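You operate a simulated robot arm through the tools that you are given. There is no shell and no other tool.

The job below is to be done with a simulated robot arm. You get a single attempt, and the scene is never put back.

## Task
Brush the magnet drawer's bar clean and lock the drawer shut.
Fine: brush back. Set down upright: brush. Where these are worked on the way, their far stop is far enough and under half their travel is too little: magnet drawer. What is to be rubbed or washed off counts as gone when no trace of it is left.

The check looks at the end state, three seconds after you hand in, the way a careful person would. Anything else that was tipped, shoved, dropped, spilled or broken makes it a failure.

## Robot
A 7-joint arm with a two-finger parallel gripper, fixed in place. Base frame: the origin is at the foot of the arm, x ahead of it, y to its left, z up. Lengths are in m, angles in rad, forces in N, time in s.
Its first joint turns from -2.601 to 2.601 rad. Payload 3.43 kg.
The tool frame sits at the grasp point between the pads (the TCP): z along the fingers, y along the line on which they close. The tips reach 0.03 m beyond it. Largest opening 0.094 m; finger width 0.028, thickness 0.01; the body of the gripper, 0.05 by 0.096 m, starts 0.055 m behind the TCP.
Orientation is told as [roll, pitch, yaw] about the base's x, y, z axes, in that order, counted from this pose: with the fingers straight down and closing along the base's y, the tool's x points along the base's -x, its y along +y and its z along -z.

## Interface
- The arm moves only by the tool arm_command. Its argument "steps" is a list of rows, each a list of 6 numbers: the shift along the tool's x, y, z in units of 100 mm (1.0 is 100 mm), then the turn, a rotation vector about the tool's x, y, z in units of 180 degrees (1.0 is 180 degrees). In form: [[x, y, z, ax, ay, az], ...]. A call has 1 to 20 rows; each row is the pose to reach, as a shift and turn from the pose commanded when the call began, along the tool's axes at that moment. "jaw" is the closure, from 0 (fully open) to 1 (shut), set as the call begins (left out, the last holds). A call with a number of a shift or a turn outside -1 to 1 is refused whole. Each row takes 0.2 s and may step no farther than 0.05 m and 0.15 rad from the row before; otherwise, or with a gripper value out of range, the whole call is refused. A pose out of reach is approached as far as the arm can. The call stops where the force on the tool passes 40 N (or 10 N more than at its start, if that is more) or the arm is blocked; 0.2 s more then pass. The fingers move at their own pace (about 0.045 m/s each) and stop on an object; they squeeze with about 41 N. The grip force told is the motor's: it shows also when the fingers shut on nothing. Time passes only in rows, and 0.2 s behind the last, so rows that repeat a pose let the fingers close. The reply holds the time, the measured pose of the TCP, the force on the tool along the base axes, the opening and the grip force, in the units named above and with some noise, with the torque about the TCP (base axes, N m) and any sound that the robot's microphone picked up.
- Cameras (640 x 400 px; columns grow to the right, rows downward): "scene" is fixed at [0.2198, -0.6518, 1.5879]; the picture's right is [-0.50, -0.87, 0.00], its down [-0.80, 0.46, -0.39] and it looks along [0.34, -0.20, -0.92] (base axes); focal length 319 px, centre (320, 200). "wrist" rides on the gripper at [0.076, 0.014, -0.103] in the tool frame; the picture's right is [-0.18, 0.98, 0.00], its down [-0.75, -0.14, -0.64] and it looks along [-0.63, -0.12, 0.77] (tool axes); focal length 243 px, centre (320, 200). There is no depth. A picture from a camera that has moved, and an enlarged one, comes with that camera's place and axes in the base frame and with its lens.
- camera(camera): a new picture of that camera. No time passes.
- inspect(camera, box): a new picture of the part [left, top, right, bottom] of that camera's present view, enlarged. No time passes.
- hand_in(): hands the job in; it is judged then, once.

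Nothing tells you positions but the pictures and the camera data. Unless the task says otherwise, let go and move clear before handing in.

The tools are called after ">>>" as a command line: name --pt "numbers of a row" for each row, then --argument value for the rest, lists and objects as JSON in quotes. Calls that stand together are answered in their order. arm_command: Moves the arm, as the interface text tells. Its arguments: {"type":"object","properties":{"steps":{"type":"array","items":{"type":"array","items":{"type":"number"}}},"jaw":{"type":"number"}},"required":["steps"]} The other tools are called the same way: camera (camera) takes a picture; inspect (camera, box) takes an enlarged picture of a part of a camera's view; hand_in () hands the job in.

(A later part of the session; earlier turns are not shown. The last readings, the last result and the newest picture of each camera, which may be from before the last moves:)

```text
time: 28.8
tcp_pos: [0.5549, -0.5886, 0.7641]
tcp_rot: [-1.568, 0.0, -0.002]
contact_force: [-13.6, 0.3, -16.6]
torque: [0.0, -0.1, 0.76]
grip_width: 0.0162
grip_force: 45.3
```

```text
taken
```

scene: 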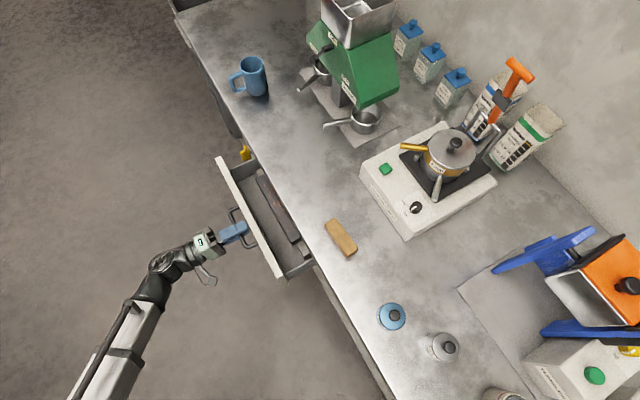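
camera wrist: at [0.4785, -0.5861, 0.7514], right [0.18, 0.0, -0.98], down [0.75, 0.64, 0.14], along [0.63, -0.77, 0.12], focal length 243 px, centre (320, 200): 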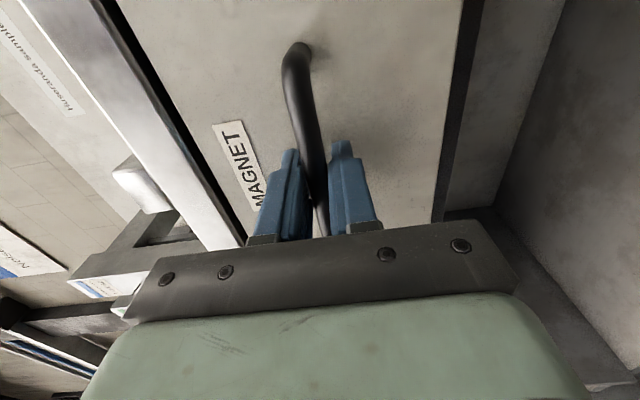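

The drawer is coming out and the magnet bar is visible inside. I'll keep pulling.

>>> arm_command --pt "0.006 0.008 -0.1 0 0 0" --pt "0.006 0.008 -0.25 0 0 0" --pt "0.006 0.008 -0.4 0 0 0" --pt "0.006 0.008 -0.55 0 0 0" --pt "0.006 0.008 -0.7 0 0 0" --pt "0.006 0.008 -0.85 0 0 0" --pt "0.006 0.008 -1.0 0 0 0"

>>> camera --camera "scene"

```text
time: 30.4
tcp_pos: [0.5555, -0.4877, 0.764]
tcp_rot: [-1.572, 0.002, -0.001]
contact_force: [3.4, -0.8, 7.7]
torque: [0.02, -0.13, 0.23]
grip_width: 0.0164
grip_force: 44.4
```

```text
taken
```

scene: 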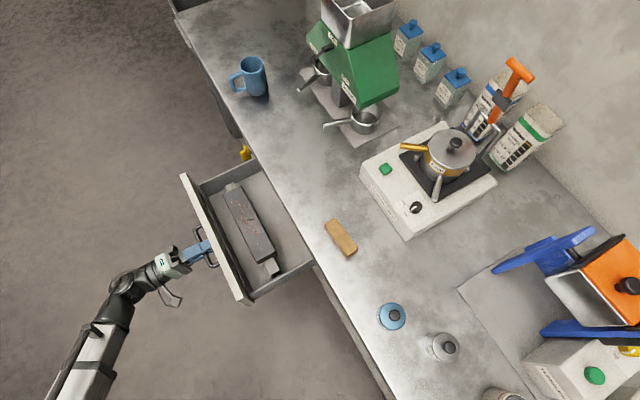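

The drawer is 0.2 m out and the bar with its brownish filings is fully exposed. I'll pull further to find the stop.

>>> arm_command --pt "0 0 -0.1 0 0 0" --pt "0 0 -0.2 0 0 0" --pt "0 0 -0.3 0 0 0" --pt "0 0 -0.4 0 0 0" --pt "0 0 -0.5 0 0 0" --pt "0 0 -0.6 0 0 0" --pt "0 0 -0.7 0 0 0" --pt "0 0 -0.8 0 0 0" --pt "0 0 -0.9 0 0 0" --pt "0 0 -1.0 0 0 0"

>>> camera --camera "scene"

```text
time: 31.3
tcp_pos: [0.5554, -0.4579, 0.7651]
tcp_rot: [-1.572, 0.002, -0.003]
contact_force: [-2.7, -12.9, 0.4]
torque: [-0.03, -0.14, 0.88]
grip_width: 0.0163
grip_force: 44.7
stopped in row 4: the force on the tool passed its limit at 50 N (the readings are from after the stop); the commanded pose is now the measured one
```

```text
taken
```

scene: 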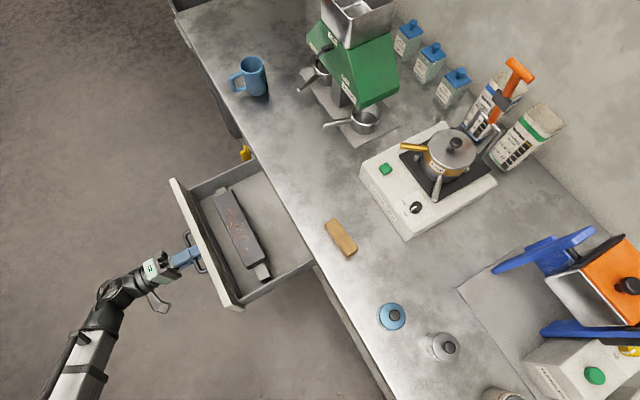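

The drawer hit its far stop at about 0.23 m of travel. I'll inspect the bar.

>>> inspect --camera "scene" --box '[160, 150, 320, 310]'

>>> inspect --camera "scene" --box '[200, 175, 296, 295]'

```text
2.50 times, centred on (240, 230) of scene
camera zoom: at [0.2198, -0.6518, 1.5879], right [-0.5, -0.87, 0.0], down [-0.8, 0.46, -0.39], along [0.34, -0.2, -0.92], focal length 798 px, centre (520, 125)
```

zoom: 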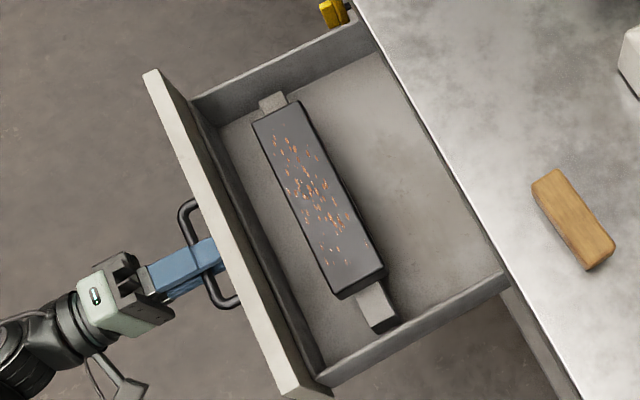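

```text
3.33 times, centred on (248, 235) of scene
camera zoom: at [0.2198, -0.6518, 1.5879], right [-0.5, -0.87, 0.0], down [-0.8, 0.46, -0.39], along [0.34, -0.2, -0.92], focal length 1064 px, centre (560, 83)
```

zoom: 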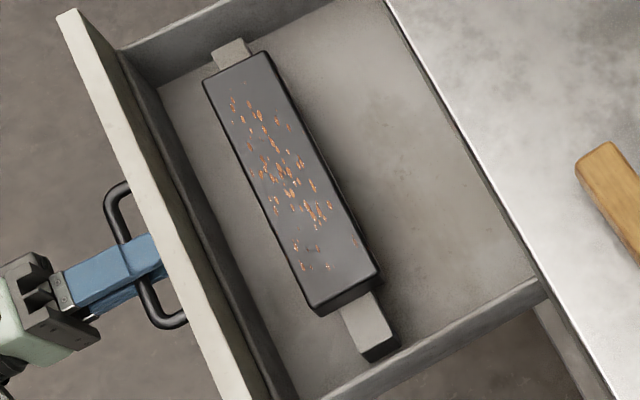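

The bar's top spans roughly x 0.457–0.677 and y -0.625 to -0.570, with orange filings on it. I'll release the handle and back off.

>>> arm_command --pt "0 0 0 0 0 0" --pt "0 0 0 0 0 0" --pt "0 0 0 0 0 0" --jaw 0.3

>>> arm_command --pt "0 0 -0.2 0 0 0" --pt "0 0 -0.4 0 0 0" --pt "0 0 -0.7 0 0 0" --pt "0 0 -1.0 0 0 0"

>>> arm_command --pt "0 -0.3 0 0 0 0" --pt "0 -0.6 0 0 0 0" --pt "0 -1.0 0 0 0 0"

>>> arm_command --pt "0 -0.1 0 -0.0455 0 0" --pt "0 -0.2 0 -0.0909 0 0" --pt "0 -0.3 0 -0.1364 0 0" --pt "0 -0.4 0 -0.1818 0 0" --pt "0 -0.5 0 -0.2273 0 0" --pt "0 -0.6 0 -0.2727 0 0" --pt "0 -0.7 0 -0.3182 0 0" --pt "0 -0.8 0 -0.3636 0 0" --pt "0 -0.9 0 -0.4091 0 0" --pt "0 -1.0 0 -0.4545 0 0" --pt "0 -1.0 0 -0.5 0 0"

>>> camera --camera "wrist"

>>> camera --camera "scene"

```text
time: 32.1
tcp_pos: [0.5561, -0.4565, 0.7643]
tcp_rot: [-1.572, 0.0, -0.001]
contact_force: [-0.1, -0.5, 0.3]
torque: [0.02, -0.01, 0.05]
grip_width: 0.0659
grip_force: 0.0
```

```text
time: 33.1
tcp_pos: [0.5551, -0.3563, 0.7642]
tcp_rot: [-1.571, 0.001, -0.001]
contact_force: [0.3, -0.7, 0.4]
torque: [-0.01, -0.03, 0.0]
grip_width: 0.0655
grip_force: 0.1
```

```text
time: 33.9
tcp_pos: [0.5557, -0.3579, 0.8647]
tcp_rot: [-1.571, 0.004, -0.001]
contact_force: [1.0, -0.1, -0.7]
torque: [-0.04, -0.03, -0.02]
grip_width: 0.0656
grip_force: 0.0
```

```text
time: 36.3
tcp_pos: [0.5572, -0.357, 0.9661]
tcp_rot: [0.0, 0.002, -0.001]
contact_force: [0.5, 0.8, -0.4]
torque: [0.04, -0.02, -0.02]
grip_width: 0.0657
grip_force: 0.1
```

```text
taken
camera wrist: at [0.4794, -0.3426, 1.0682], right [0.19, 0.98, 0.0], down [0.75, -0.14, 0.64], along [0.63, -0.12, -0.77], focal length 243 px, centre (320, 200)
```

wrist: 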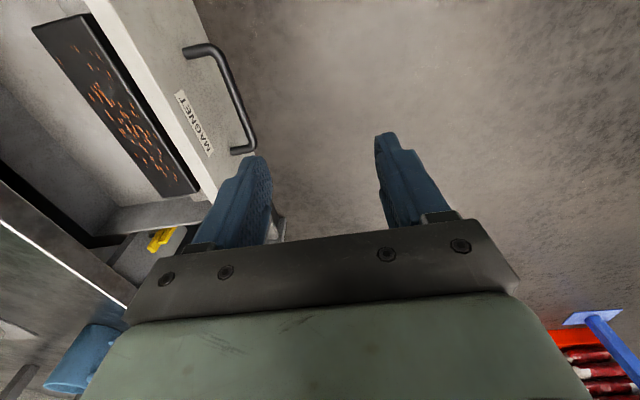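

```text
taken
```

scene: 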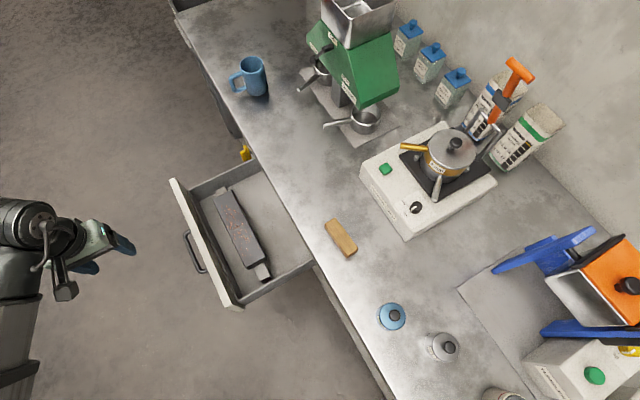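

I'll enlarge the bar in this view to triangulate its top height.

>>> inspect --camera "wrist" --box '[0, 0, 280, 240]'

```text
1.67 times, centred on (140, 120) of wrist
camera zoom: at [0.4794, -0.3426, 1.0682], right [0.19, 0.98, 0.0], down [0.75, -0.14, 0.64], along [0.63, -0.12, -0.77], focal length 404 px, centre (620, 333)
```

zoom: 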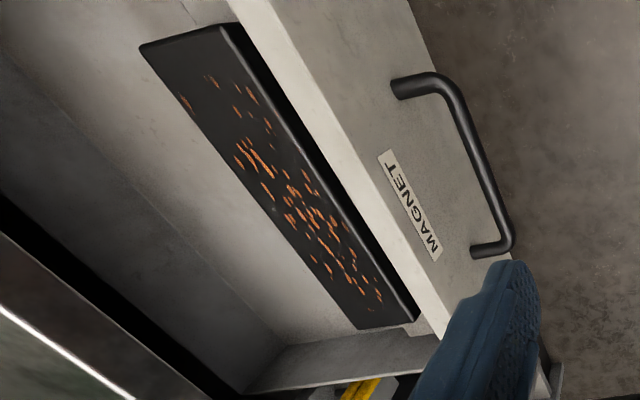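

The bar top is at z ≈ 0.775, x 0.452–0.667, y -0.626 to -0.571. I'll move high across to above the brush.

>>> arm_command --pt "0.12 -0.25 -0.3 0 0 0" --pt "0.25 -0.5 -0.6 0 0 0" --pt "0.37 -0.75 -0.9 0 0 0" --pt "0.5 -1.0 -0.9 0 0 0"

>>> arm_command --pt "0.17 -0.33 0 0 0 0" --pt "0.33 -0.66 0 0 0 0" --pt "0.5 -1.0 0 0 0 0"

>>> arm_command --pt "0.17 -0.33 0 0 0 0" --pt "0.33 -0.66 0 0 0 0" --pt "0.5 -1.0 0 0 0 0"

>>> arm_command --pt "0.14 -0.4 0 0 0 0" --pt "0.28 -0.8 0 0 0 0" --pt "0.38 -1.0 0 0 0 0" --pt "0.38 -1.0 0 0 0 0"

>>> camera --camera "wrist"

>>> camera --camera "scene"

```text
time: 37.3
tcp_pos: [0.5082, -0.4565, 1.056]
tcp_rot: [-0.001, 0.001, -0.001]
contact_force: [-0.8, -0.8, 0.3]
torque: [0.0, 0.05, 0.04]
grip_width: 0.0657
grip_force: 0.1
```

```text
time: 38.1
tcp_pos: [0.4566, -0.5575, 1.0561]
tcp_rot: [-0.002, 0.003, 0.0]
contact_force: [-0.4, 0.8, 0.0]
torque: [0.01, -0.01, -0.04]
grip_width: 0.0658
grip_force: 0.1
```

```text
time: 38.9
tcp_pos: [0.4054, -0.6571, 1.0557]
tcp_rot: [-0.002, 0.001, -0.001]
contact_force: [-0.4, 0.1, 0.3]
torque: [-0.02, -0.02, 0.04]
grip_width: 0.0656
grip_force: 0.2
```

```text
time: 39.9
tcp_pos: [0.3679, -0.7575, 1.0552]
tcp_rot: [-0.003, 0.002, -0.002]
contact_force: [0.3, 0.2, -0.1]
torque: [-0.02, 0.0, 0.01]
grip_width: 0.0658
grip_force: 0.1
```

```text
taken
camera wrist: at [0.2904, -0.7419, 1.1585], right [0.19, 0.98, 0.0], down [0.75, -0.14, 0.64], along [0.63, -0.12, -0.77], focal length 243 px, centre (320, 200)
```

wrist: 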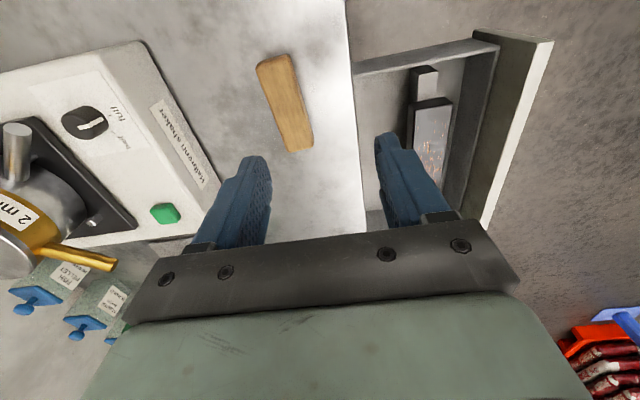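

```text
taken
```

scene: 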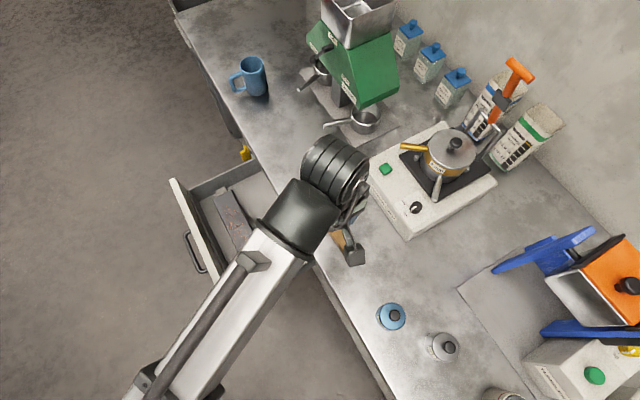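

>>> inspect --camera "wrist" --box '[230, 40, 340, 170]'

```text
3.08 times, centred on (285, 105) of wrist
camera zoom: at [0.2904, -0.7419, 1.1585], right [0.19, 0.98, 0.0], down [0.75, -0.14, 0.64], along [0.63, -0.12, -0.77], focal length 746 px, centre (428, 492)
```

zoom: 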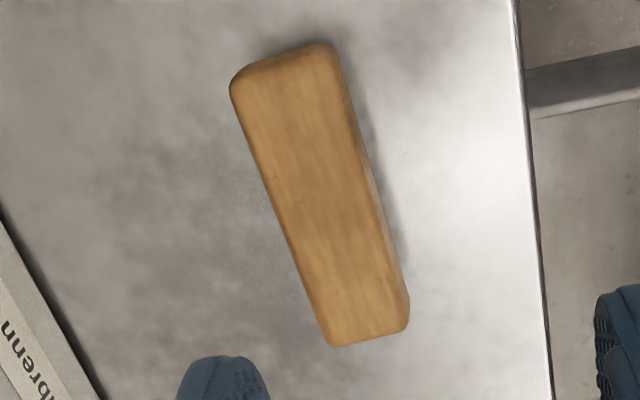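

The brush top is at z ≈ 0.92, centred at about (0.368, -0.7915), with a yaw of about 0.06 rad and a width of 28 mm. I'll centre over it with a matching yaw and descend partway.

>>> arm_command --pt "0 -0.17 0.2 0 0 -0.01" --pt "0 -0.335 0.4 0 0 -0.02" --pt "0 -0.335 0.8 0 0 -0.02" --pt "0 -0.335 0.8 0 0 -0.02"

>>> camera --camera "wrist"

>>> inspect --camera "scene" --box '[300, 190, 396, 270]'

```text
time: 40.9
tcp_pos: [0.367, -0.7897, 0.9752]
tcp_rot: [-0.002, 0.001, 0.061]
contact_force: [0.0, -0.1, -0.4]
torque: [0.02, 0.01, 0.0]
grip_width: 0.066
grip_force: 0.0
```

```text
taken
camera wrist: at [0.2886, -0.7799, 1.0782], right [0.12, 0.99, 0.0], down [0.76, -0.09, 0.64], along [0.64, -0.08, -0.77], focal length 243 px, centre (320, 200)
```

wrist: 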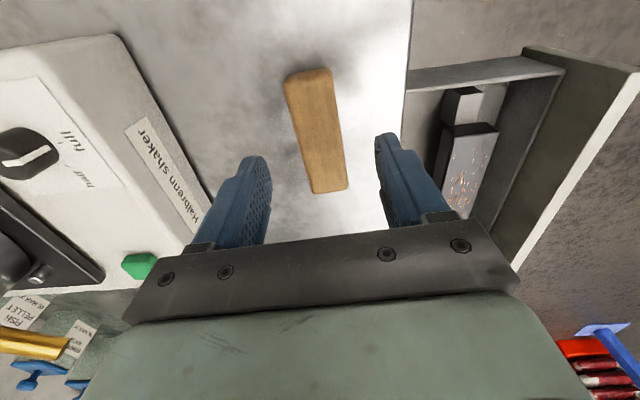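

```text
5.00 times, centred on (348, 230) of scene
camera zoom: at [0.2198, -0.6518, 1.5879], right [-0.5, -0.87, 0.0], down [-0.8, 0.46, -0.39], along [0.34, -0.2, -0.92], focal length 1597 px, centre (180, 50)
```

zoom: 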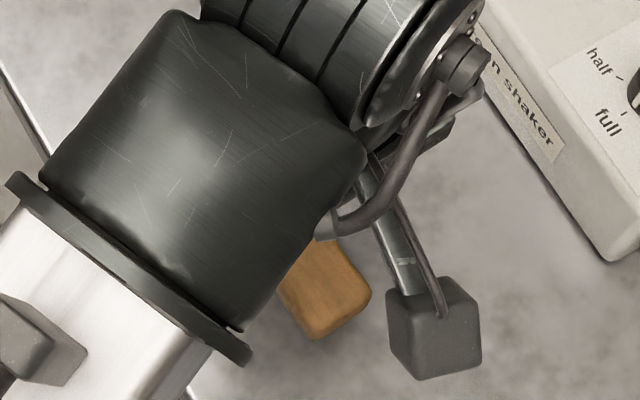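

>>> inspect --camera "wrist" --box '[270, 50, 370, 210]'

>>> arm_command --pt "0 0 0.2 0 0 0" --pt "0 0 0.37 0 0 0" --pt "0 0 0.37 0 0 0"

>>> camera --camera "wrist"

>>> inspect --camera "wrist" --box '[250, 80, 400, 240]'

```text
2.50 times, centred on (320, 130) of wrist
camera zoom: at [0.2886, -0.7799, 1.0782], right [0.12, 0.99, 0.0], down [0.76, -0.09, 0.64], along [0.64, -0.08, -0.77], focal length 606 px, centre (320, 375)
```

zoom: 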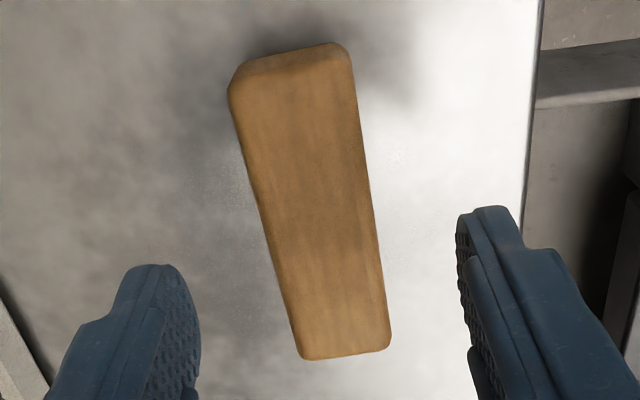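

```text
time: 41.7
tcp_pos: [0.3674, -0.7905, 0.9385]
tcp_rot: [-0.001, 0.001, 0.061]
contact_force: [-0.3, 1.0, 0.0]
torque: [-0.03, 0.05, 0.03]
grip_width: 0.0657
grip_force: 0.0
```

```text
taken
camera wrist: at [0.2893, -0.7802, 1.0417], right [0.12, 0.99, 0.0], down [0.76, -0.09, 0.64], along [0.64, -0.08, -0.77], focal length 243 px, centre (320, 200)
```

wrist: 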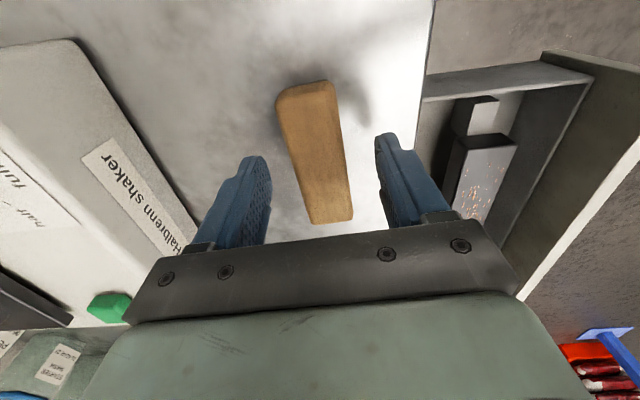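

```text
2.50 times, centred on (325, 160) of wrist
camera zoom: at [0.2893, -0.7802, 1.0417], right [0.12, 0.99, 0.0], down [0.76, -0.09, 0.64], along [0.64, -0.08, -0.77], focal length 606 px, centre (308, 300)
```

zoom: 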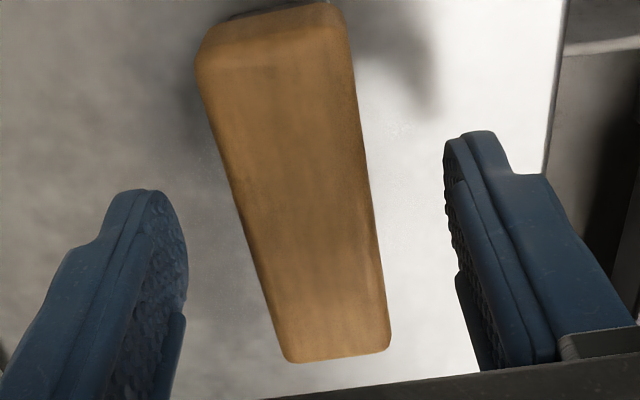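

The brush is centred between the jaws. I'll lower 12 mm more and close on the wooden back.

>>> arm_command --pt "0 0 0.12 0 0 0" --pt "0 0 0.12 0 0 0"

>>> arm_command --pt "0 0 0 0 0 0" --pt "0 0 0 0 0 0" --pt "0 0 0 0 0 0" --pt "0 0 0 0 0 0" --pt "0 0 0 0 0 0" --jaw 1

>>> camera --camera "wrist"

```text
time: 42.3
tcp_pos: [0.368, -0.789, 0.9267]
tcp_rot: [-0.002, 0.0, 0.06]
contact_force: [0.0, -0.8, 0.3]
torque: [0.02, 0.01, 0.01]
grip_width: 0.0658
grip_force: 0.1
```

```text
time: 43.5
tcp_pos: [0.3687, -0.7906, 0.9267]
tcp_rot: [-0.001, 0.001, 0.061]
contact_force: [0.5, -0.1, 0.8]
torque: [0.04, -0.05, 0.01]
grip_width: 0.0312
grip_force: 41.2
```

```text
taken
camera wrist: at [0.2896, -0.7802, 1.0298], right [0.12, 0.99, 0.0], down [0.76, -0.09, 0.64], along [0.64, -0.08, -0.77], focal length 243 px, centre (320, 200)
```

wrist: 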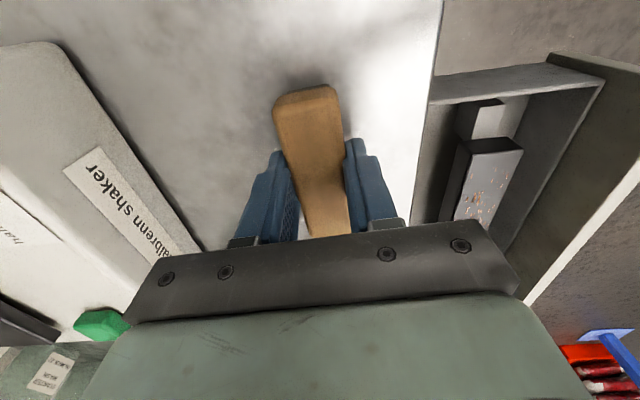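

The brush is gripped (31 mm wide). I'll lift it, then turn it to span the bar's width while moving over the drawer.

>>> arm_command --pt "0 0 -0.2 0 0 0" --pt "0 0 -0.5 0 0 0" --pt "0 0 -0.8 0 0 0" --pt "0 0 -1.0 0 0 0"

>>> arm_command --pt "-0.079 0.07 0 0 0 0.04325" --pt "-0.159 0.141 0 0 0 0.0865" --pt "-0.238 0.211 0 0 0 0.12975" --pt "-0.317 0.281 0 0 0 0.173" --pt "-0.397 0.352 0 0 0 0.21625" --pt "-0.476 0.422 0 0 0 0.2595" --pt "-0.555 0.492 0 0 0 0.30275" --pt "-0.635 0.563 0 0 0 0.346" --pt "-0.714 0.633 0 0 0 0.38925" --pt "-0.793 0.703 0 0 0 0.4325" --pt "-0.873 0.774 0 0 0 0.47575" --pt "-0.952 0.844 0 0 0 0.519"

>>> camera --camera "wrist"

>>> camera --camera "scene"

```text
time: 44.5
tcp_pos: [0.3684, -0.7896, 1.0284]
tcp_rot: [-0.002, 0.001, 0.06]
contact_force: [-0.7, 0.5, -1.1]
torque: [0.01, 0.02, 0.01]
grip_width: 0.031
grip_force: 41.5
```

```text
time: 47.1
tcp_pos: [0.4563, -0.7017, 1.0259]
tcp_rot: [-0.001, 0.0, -1.573]
contact_force: [-0.1, 0.0, -1.0]
torque: [0.01, 0.0, -0.01]
grip_width: 0.0312
grip_force: 40.8
```

```text
taken
camera wrist: at [0.4709, -0.6239, 1.1294], right [0.98, -0.19, 0.0], down [-0.14, -0.75, 0.64], along [-0.12, -0.63, -0.77], focal length 243 px, centre (320, 200)
```

wrist: 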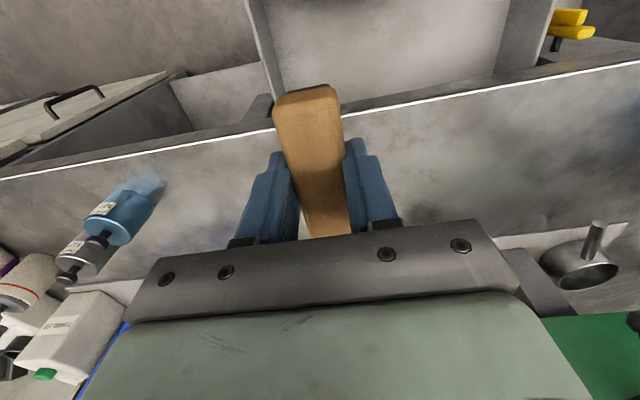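

```text
taken
```

scene: 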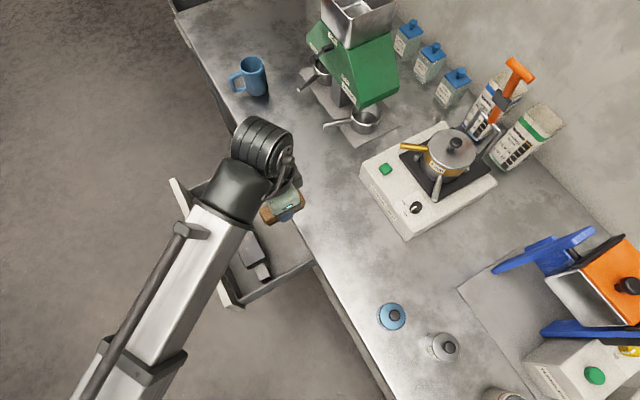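

>>> arm_command --pt "0.33 0.05 0 0 0 0" --pt "0.66 0.1 0 0 0 0" --pt "1.0 0.125 0 0 0 0" --pt "1.0 0.125 0 0 0 0"

>>> arm_command --pt "0 0 0.3 0 0 0" --pt "0 0 0.6 0 0 0" --pt "0 0 0.9 0 0 0" --pt "0 0 1.0 0 0 0"

>>> arm_command --pt "0 0 0.2 0 0 0" --pt "0 0 0.4 0 0 0" --pt "0 0 0.5 0 0 0" --pt "0 0 0.5 0 0 0"

>>> camera --camera "wrist"

>>> camera --camera "scene"

```text
time: 48.1
tcp_pos: [0.4714, -0.5994, 1.0271]
tcp_rot: [-0.002, -0.002, -1.571]
contact_force: [-0.1, -0.1, -1.2]
torque: [-0.01, -0.03, 0.0]
grip_width: 0.0307
grip_force: 41.5
```

```text
time: 49.1
tcp_pos: [0.4698, -0.6001, 0.9268]
tcp_rot: [-0.003, -0.002, -1.57]
contact_force: [0.5, -0.2, -0.4]
torque: [0.02, 0.04, 0.02]
grip_width: 0.031
grip_force: 40.6
```

```text
time: 50.1
tcp_pos: [0.4706, -0.6011, 0.8765]
tcp_rot: [-0.003, -0.001, -1.572]
contact_force: [-0.4, 0.2, -1.7]
torque: [0.01, 0.03, -0.03]
grip_width: 0.0308
grip_force: 41.1
```

```text
taken
camera wrist: at [0.4829, -0.5241, 0.9793], right [0.98, -0.18, 0.0], down [-0.14, -0.75, 0.64], along [-0.12, -0.63, -0.77], focal length 243 px, centre (320, 200)
```

wrist: 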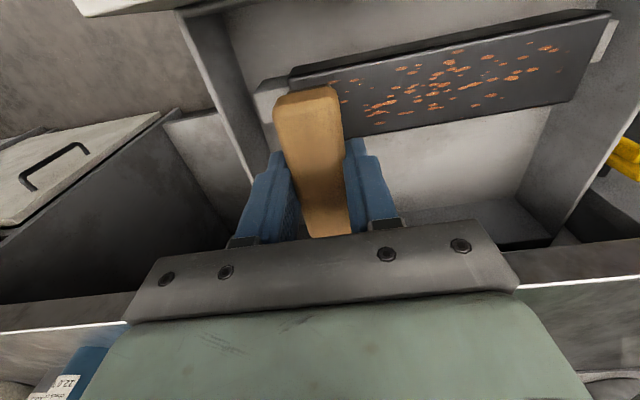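

```text
taken
```

scene: 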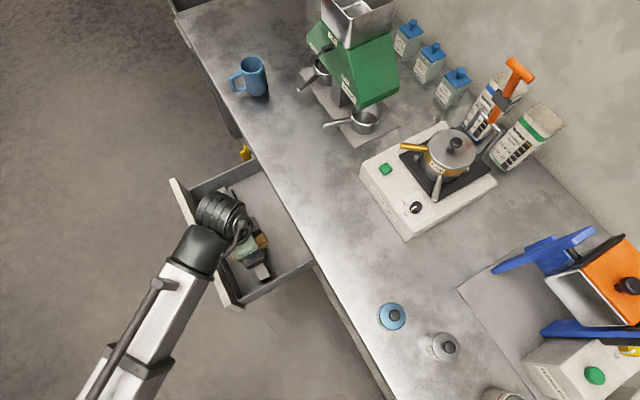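

The filings are plain on the bar next to the brush. I'll lower carefully until the bristles touch.

>>> arm_command --pt "0 0 0.2 0 0 0" --pt "0 0 0.4 0 0 0" --pt "0 0 0.48 0 0 0" --pt "0 0 0.48 0 0 0"

>>> arm_command --pt "0 0 0.03 0 0 0" --pt "0 0 0.03 0 0 0"

>>> arm_command --pt "0 0 0.03 0 0 0" --pt "0 0 0.03 0 0 0"

```text
time: 51.1
tcp_pos: [0.4693, -0.6016, 0.8303]
tcp_rot: [-0.001, -0.002, -1.571]
contact_force: [0.5, -0.2, 7.3]
torque: [0.3, -0.02, -0.03]
grip_width: 0.031
grip_force: 40.8
```

```text
time: 51.6
tcp_pos: [0.4687, -0.6022, 0.8297]
tcp_rot: [0.001, -0.002, -1.568]
contact_force: [-1.8, -0.1, 15.6]
torque: [0.58, 0.12, 0.12]
grip_width: 0.031
grip_force: 41.0
stopped in row 2: the force on the tool passed its limit at 44 N (the readings are from after the stop); the commanded pose is now the measured one
```

```text
time: 52.0
tcp_pos: [0.4703, -0.6012, 0.8293]
tcp_rot: [0.0, -0.006, -1.57]
contact_force: [-3.0, 0.1, 16.5]
torque: [0.64, 0.09, 0.1]
grip_width: 0.0309
grip_force: 40.7
stopped in row 2: the force on the tool passed its limit at 47 N (the readings are from after the stop); the commanded pose is now the measured one
```

The bristles made contact at TCP z ≈ 0.829. I'll ease off slightly and sweep along the bar toward +x.

>>> arm_command --pt "0 0 -0.005 0 0 0" --pt "0 0.15 -0.005 0 0 0" --pt "0 0.3 -0.005 0 0 0" --pt "0 0.45 -0.005 0 0 0" --pt "0 0.6 -0.005 0 0 0" --pt "0 0.75 -0.005 0 0 0" --pt "0 0.9 -0.005 0 0 0" --pt "0 1.0 -0.005 0 0 0"

>>> camera --camera "wrist"

```text
time: 53.8
tcp_pos: [0.5705, -0.6027, 0.8291]
tcp_rot: [-0.001, -0.005, -1.572]
contact_force: [-4.6, 0.4, 13.9]
torque: [0.31, 0.23, 0.09]
grip_width: 0.031
grip_force: 40.8
```

```text
taken
camera wrist: at [0.5827, -0.525, 0.9313], right [0.98, -0.18, 0.0], down [-0.14, -0.75, 0.65], along [-0.12, -0.64, -0.76], focal length 243 px, centre (320, 200)
```

wrist: 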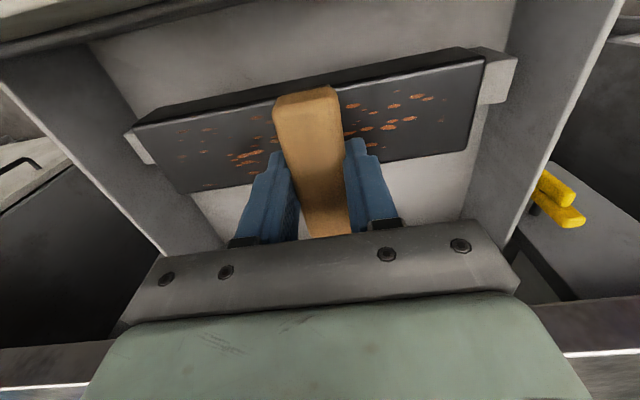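

>>> inspect --camera "wrist" --box '[120, 60, 320, 210]'

>>> inspect --camera "wrist" --box '[320, 40, 520, 190]'

```text
2.67 times, centred on (220, 135) of wrist
camera zoom: at [0.5827, -0.525, 0.9313], right [0.98, -0.18, 0.0], down [-0.14, -0.75, 0.65], along [-0.12, -0.64, -0.76], focal length 647 px, centre (587, 373)
```

zoom: 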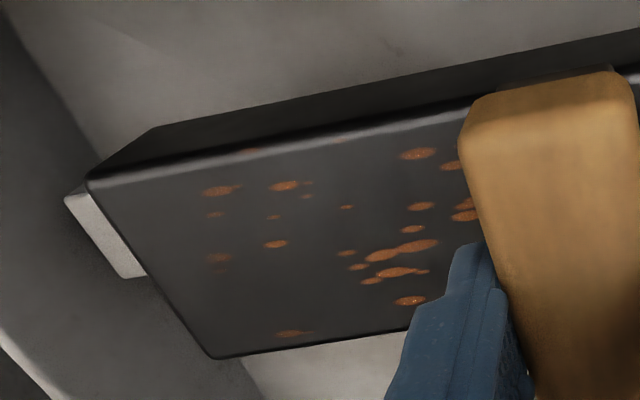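

```text
2.67 times, centred on (420, 115) of wrist
camera zoom: at [0.5827, -0.525, 0.9313], right [0.98, -0.18, 0.0], down [-0.14, -0.75, 0.65], along [-0.12, -0.64, -0.76], focal length 647 px, centre (53, 427)
```

zoom: 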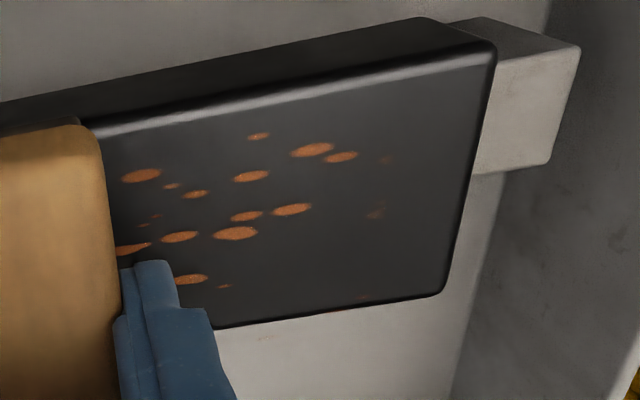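

Some filings remain where the brush passed, so it takes several strokes. I'll continue to the far end and come back.

>>> arm_command --pt "0 0.15 0 0 0 0" --pt "0 0.3 0 0 0 0" --pt "0 0.45 0 0 0 0" --pt "0 0.6 0 0 0 0" --pt "0 0.75 0 0 0 0" --pt "0 0.88 0 0 0 0" --pt "0 0.75 0 0 0 0" --pt "0 0.6 0 0 0 0" --pt "0 0.45 0 0 0 0" --pt "0 0.3 0 0 0 0" --pt "0 0.15 0 0 0 0" --pt "0 0 0 0 0 0"

>>> camera --camera "wrist"

>>> inspect --camera "wrist" --box '[320, 40, 520, 190]'

```text
time: 56.4
tcp_pos: [0.5705, -0.6, 0.829]
tcp_rot: [0.003, -0.006, -1.57]
contact_force: [5.6, 0.4, 15.3]
torque: [0.23, -0.18, -0.06]
grip_width: 0.0309
grip_force: 41.4
```

```text
taken
camera wrist: at [0.5824, -0.5246, 0.9313], right [0.98, -0.18, 0.0], down [-0.14, -0.75, 0.65], along [-0.12, -0.64, -0.76], focal length 243 px, centre (320, 200)
```

wrist: 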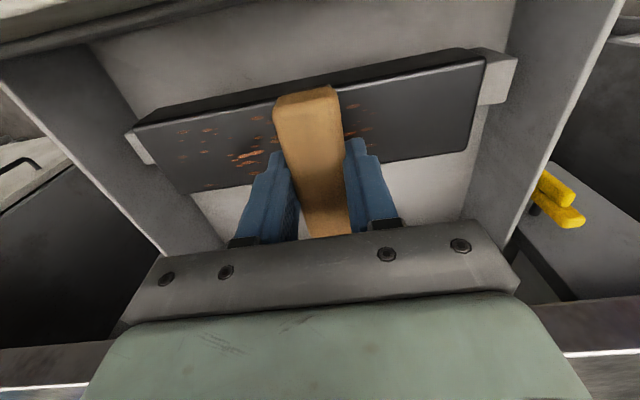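

```text
2.67 times, centred on (420, 115) of wrist
camera zoom: at [0.5824, -0.5246, 0.9313], right [0.98, -0.18, 0.0], down [-0.14, -0.75, 0.65], along [-0.12, -0.64, -0.76], focal length 647 px, centre (53, 427)
```

zoom: 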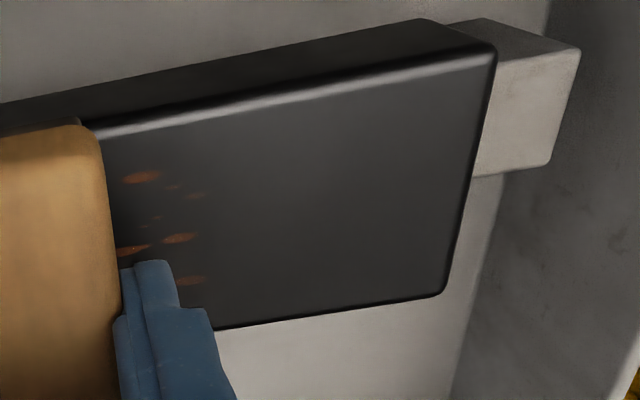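

Two strokes clear the filings, so the far end is already clean. I'll do more full strokes over the whole bar.

>>> arm_command --pt "0 -0.2 0 0 0 0" --pt "0 -0.4 0 0 0 0" --pt "0 -0.6 0 0 0 0" --pt "0 -0.8 0 0 0 0" --pt "0 -1.0 0 0 0 0" --pt "0 -0.8 0 0 0 0" --pt "0 -0.6 0 0 0 0" --pt "0 -0.4 0 0 0 0" --pt "0 -0.2 0 0 0 0" --pt "0 0 0 0 0 0" --pt "0 0.2 0 0 0 0" --pt "0 0.4 0 0 0 0" --pt "0 0.6 0 0 0 0" --pt "0 0.8 0 0 0 0" --pt "0 0.6 0 0 0 0" --pt "0 0.4 0 0 0 0" --pt "0 0.2 0 0 0 0" --pt "0 0 0 0 0 0"

>>> camera --camera "wrist"

>>> inspect --camera "wrist" --box '[120, 60, 320, 210]'

```text
time: 60.2
tcp_pos: [0.5687, -0.6017, 0.8284]
tcp_rot: [0.001, -0.006, -1.568]
contact_force: [1.7, 0.1, 3.9]
torque: [-0.02, -0.03, -0.01]
grip_width: 0.0309
grip_force: 41.1
```

```text
taken
camera wrist: at [0.5822, -0.5251, 0.9314], right [0.98, -0.18, 0.0], down [-0.14, -0.75, 0.65], along [-0.12, -0.63, -0.76], focal length 243 px, centre (320, 200)
```

wrist: 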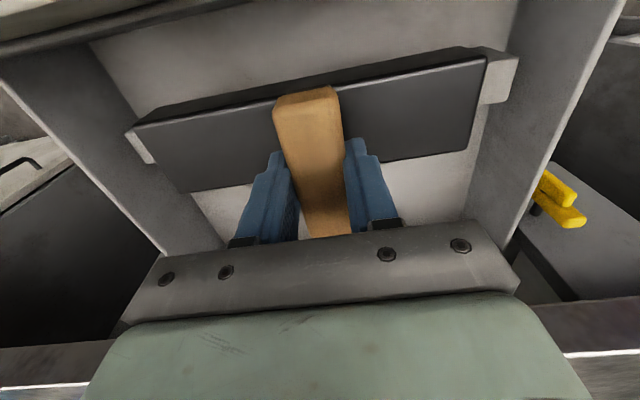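

```text
2.67 times, centred on (220, 135) of wrist
camera zoom: at [0.5822, -0.5251, 0.9314], right [0.98, -0.18, 0.0], down [-0.14, -0.75, 0.65], along [-0.12, -0.63, -0.76], focal length 647 px, centre (587, 373)
```

zoom: 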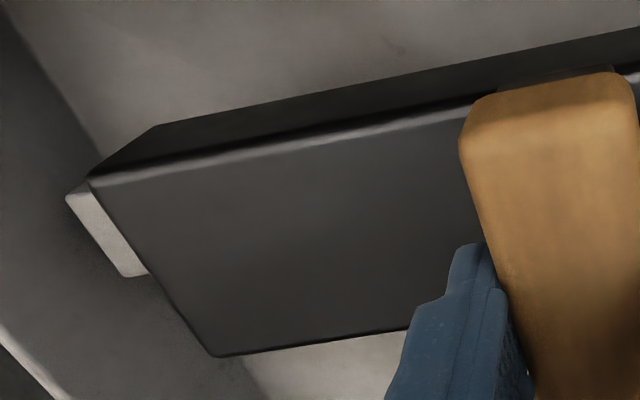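

The bar looks clean. For good measure I'll do one more full set of strokes with small sideways offsets to cover the edges.

>>> arm_command --pt "0.1 -0.2 0.003 0 0 0" --pt "0.1 -0.4 0.003 0 0 0" --pt "0.1 -0.6 0.003 0 0 0" --pt "0.1 -0.8 0.003 0 0 0" --pt "0.1 -1.0 0.003 0 0 0" --pt "0 -1.0 0.003 0 0 0" --pt "-0.1 -1.0 0.003 0 0 0" --pt "-0.1 -0.8 0.003 0 0 0" --pt "-0.1 -0.6 0.003 0 0 0" --pt "-0.1 -0.4 0.003 0 0 0" --pt "-0.1 -0.2 0.003 0 0 0" --pt "-0.1 0 0.003 0 0 0" --pt "-0.1 0.2 0.003 0 0 0" --pt "-0.1 0.4 0.003 0 0 0" --pt "-0.1 0.6 0.003 0 0 0" --pt "-0.1 0.85 0.003 0 0 0" --pt "0 0.85 0.003 0 0 0" --pt "0.1 0.85 0.003 0 0 0" --pt "0.1 0.6 0.003 0 0 0" --pt "0.1 0.4 0.003 0 0 0"

>>> arm_command --pt "0 -0.2 0 0 0 0" --pt "0 -0.4 0 0 0 0" --pt "0 -0.6 0 0 0 0" --pt "0 -0.8 0 0 0 0" --pt "0 -1.0 0 0 0 0"

>>> arm_command --pt "-0.1 -0.2 0 0 0 0" --pt "-0.1 -0.4 0 0 0 0" --pt "-0.1 -0.52 0 0 0 0" --pt "0 -0.52 0 0 0 0" --pt "-0.1 -0.52 0 0 0 0" --pt "-0.1 -0.3 0 0 0 0" --pt "-0.1 -0.1 0 0 0 0" --pt "-0.1 -0.1 -0.3 0 0 0" --pt "-0.1 -0.1 -0.6 0 0 0"

>>> camera --camera "wrist"

```text
time: 64.4
tcp_pos: [0.61, -0.5904, 0.8293]
tcp_rot: [0.004, -0.005, -1.569]
contact_force: [8.6, 0.2, 22.5]
torque: [0.13, -0.26, -0.05]
grip_width: 0.0308
grip_force: 40.7
```

```text
time: 65.6
tcp_pos: [0.5088, -0.5904, 0.8289]
tcp_rot: [0.002, -0.005, -1.571]
contact_force: [8.5, 1.1, 25.0]
torque: [0.06, -0.34, -0.05]
grip_width: 0.0312
grip_force: 41.2
```

```text
time: 67.6
tcp_pos: [0.5012, -0.6006, 0.8873]
tcp_rot: [0.002, -0.004, -1.57]
contact_force: [-0.7, 0.2, -0.8]
torque: [0.03, 0.0, -0.01]
grip_width: 0.0311
grip_force: 41.0
```

```text
taken
camera wrist: at [0.5132, -0.524, 0.99], right [0.98, -0.18, 0.0], down [-0.14, -0.75, 0.65], along [-0.12, -0.63, -0.76], focal length 243 px, centre (320, 200)
```

wrist: 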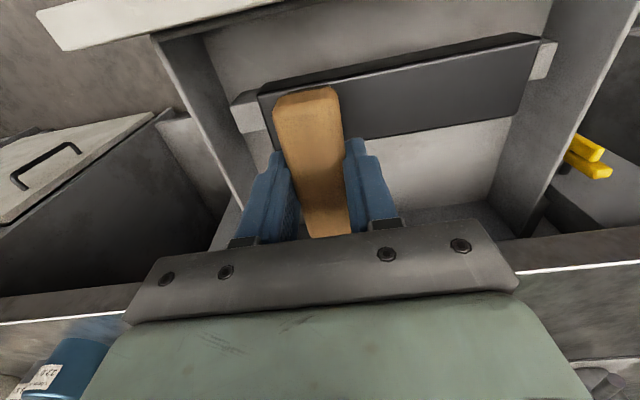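

The bar appears clean. I'll lift the brush out, carry it back over its old spot and turn it back to its original orientation.

>>> arm_command --pt "0 0 -0.3 0 0 0" --pt "0 0 -0.6 0 0 0" --pt "0 0 -1.0 0 0 0"

>>> arm_command --pt "0 0 -0.2 0 0 0" --pt "-0.3 -0.15 -0.4 0 0 0" --pt "-0.65 -0.3 -0.4 0 0 0" --pt "-1.0 -0.45 -0.4 0 0 0"

>>> arm_command --pt "-0.0745 -0.073 0 0 0 -0.04325" --pt "-0.149 -0.147 0 0 0 -0.0865" --pt "-0.2235 -0.22 0 0 0 -0.12975" --pt "-0.298 -0.293 0 0 0 -0.173" --pt "-0.3725 -0.367 0 0 0 -0.21625" --pt "-0.447 -0.44 0 0 0 -0.2595" --pt "-0.5215 -0.513 0 0 0 -0.30275" --pt "-0.596 -0.587 0 0 0 -0.346" --pt "-0.6705 -0.66 0 0 0 -0.38925" --pt "-0.745 -0.733 0 0 0 -0.4325" --pt "-0.8195 -0.807 0 0 0 -0.47575" --pt "-0.894 -0.88 0 0 0 -0.519" --pt "-0.894 -0.88 0 0 0 -0.519"

>>> camera --camera "wrist"

>>> camera --camera "scene"

```text
time: 68.4
tcp_pos: [0.5008, -0.6002, 0.9884]
tcp_rot: [0.002, -0.004, -1.571]
contact_force: [1.1, -1.0, -0.6]
torque: [0.01, 0.02, 0.0]
grip_width: 0.0311
grip_force: 40.7
```

```text
time: 69.4
tcp_pos: [0.4552, -0.6983, 1.029]
tcp_rot: [0.002, -0.005, -1.569]
contact_force: [-0.9, 0.1, -0.8]
torque: [0.01, 0.02, -0.03]
grip_width: 0.0309
grip_force: 40.9
```

```text
time: 72.2
tcp_pos: [0.3659, -0.7898, 1.0294]
tcp_rot: [-0.005, -0.001, 0.063]
contact_force: [0.0, 0.1, -0.9]
torque: [0.01, -0.01, -0.01]
grip_width: 0.0309
grip_force: 40.9
```

```text
taken
camera wrist: at [0.288, -0.7798, 1.1318], right [0.12, 0.99, 0.0], down [0.76, -0.09, 0.64], along [0.64, -0.08, -0.77], focal length 243 px, centre (320, 200)
```

wrist: 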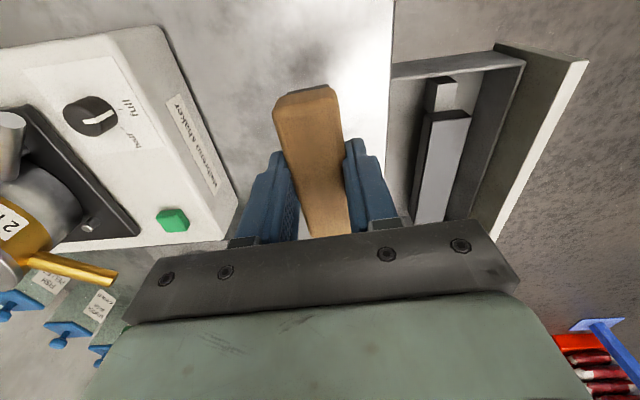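

```text
taken
```

scene: 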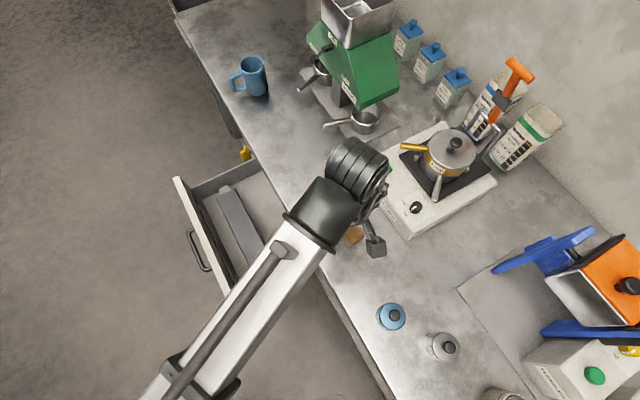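

Before setting the brush down, I'll check the bar closely from here.

>>> inspect --camera "wrist" --box '[390, 60, 510, 230]'

>>> inspect --camera "scene" --box '[200, 170, 280, 290]'

```text
2.35 times, centred on (450, 145) of wrist
camera zoom: at [0.288, -0.7798, 1.1318], right [0.12, 0.99, 0.0], down [0.76, -0.09, 0.64], along [0.64, -0.08, -0.77], focal length 571 px, centre (14, 329)
```

zoom: 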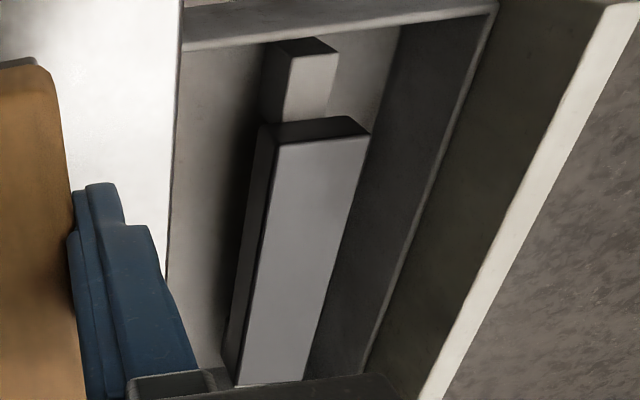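

```text
3.33 times, centred on (240, 230) of scene
camera zoom: at [0.2198, -0.6518, 1.5879], right [-0.5, -0.87, 0.0], down [-0.8, 0.46, -0.39], along [0.34, -0.2, -0.92], focal length 1064 px, centre (587, 100)
```

zoom: 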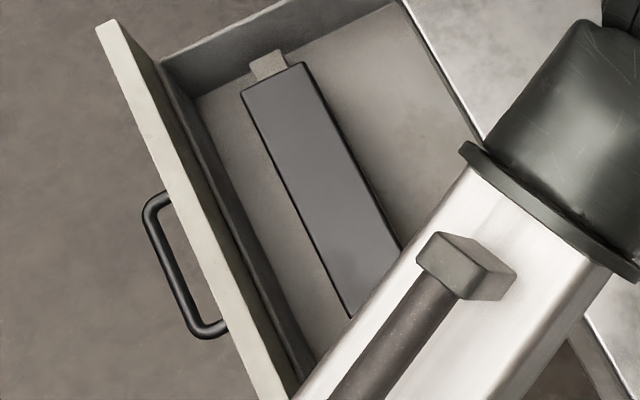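

The bar is clean in both views. I'll lower the brush to the bench gently.

>>> arm_command --pt "0 0 0.3 0 0 0" --pt "0 0 0.6 0 0 0" --pt "0 0 0.85 0 0 0" --pt "0 0 0.97 0 0 0" --pt "0 0 0.97 0 0 0"

>>> arm_command --pt "0 0 0.02 0 0 0" --pt "0 0 0.02 0 0 0"

```text
time: 73.4
tcp_pos: [0.3657, -0.7899, 0.9324]
tcp_rot: [-0.004, 0.0, 0.062]
contact_force: [-0.1, -0.4, -0.5]
torque: [0.01, -0.01, -0.01]
grip_width: 0.0314
grip_force: 40.9
```

```text
time: 74.0
tcp_pos: [0.3666, -0.7917, 0.9307]
tcp_rot: [-0.005, 0.0, 0.063]
contact_force: [-0.3, 0.0, -0.9]
torque: [-0.01, 0.01, 0.01]
grip_width: 0.031
grip_force: 40.8
```

>>> arm_command --pt "0 0 0.02 0 0 0" --pt "0 0 0.02 0 0 0"

>>> arm_command --pt "0 0 0.015 0 0 0" --pt "0 0 0.015 0 0 0"

```text
time: 74.6
tcp_pos: [0.3662, -0.7904, 0.9284]
tcp_rot: [-0.005, -0.001, 0.062]
contact_force: [-0.7, 0.2, -1.4]
torque: [-0.01, 0.02, 0.0]
grip_width: 0.0313
grip_force: 41.1
```

```text
time: 75.2
tcp_pos: [0.3672, -0.7903, 0.9263]
tcp_rot: [-0.005, -0.003, 0.062]
contact_force: [-1.5, -1.2, 12.5]
torque: [0.2, -0.34, -0.01]
grip_width: 0.0312
grip_force: 40.4
```

The brush has touched down (12 N). I'll release it and rise straight up.

>>> arm_command --pt "0 0 -0.005 0 0 0" --pt "0 0 -0.005 0 0 0" --pt "0 0 -0.005 0 0 0" --pt "0 0 -0.005 0 0 0" --jaw 0.3

>>> arm_command --pt "0 0 -0.2 0 0 0" --pt "0 0 -0.5 0 0 0" --pt "0 0 -0.8 0 0 0" --pt "0 0 -1.0 0 0 0"

>>> camera --camera "wrist"

```text
time: 76.2
tcp_pos: [0.3675, -0.7908, 0.9268]
tcp_rot: [-0.005, 0.0, 0.062]
contact_force: [-0.4, -0.1, -0.3]
torque: [-0.01, -0.02, 0.01]
grip_width: 0.0658
grip_force: 0.0
```

```text
time: 77.2
tcp_pos: [0.3656, -0.79, 1.0265]
tcp_rot: [-0.003, 0.002, 0.061]
contact_force: [-0.1, -0.2, 0.6]
torque: [0.02, 0.02, 0.01]
grip_width: 0.0659
grip_force: 0.1
```

```text
taken
camera wrist: at [0.288, -0.7804, 1.1297], right [0.12, 0.99, 0.0], down [0.76, -0.09, 0.64], along [0.64, -0.08, -0.77], focal length 243 px, centre (320, 200)
```

wrist: 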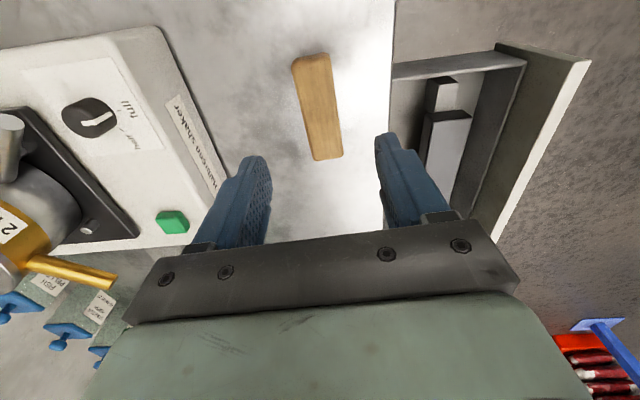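

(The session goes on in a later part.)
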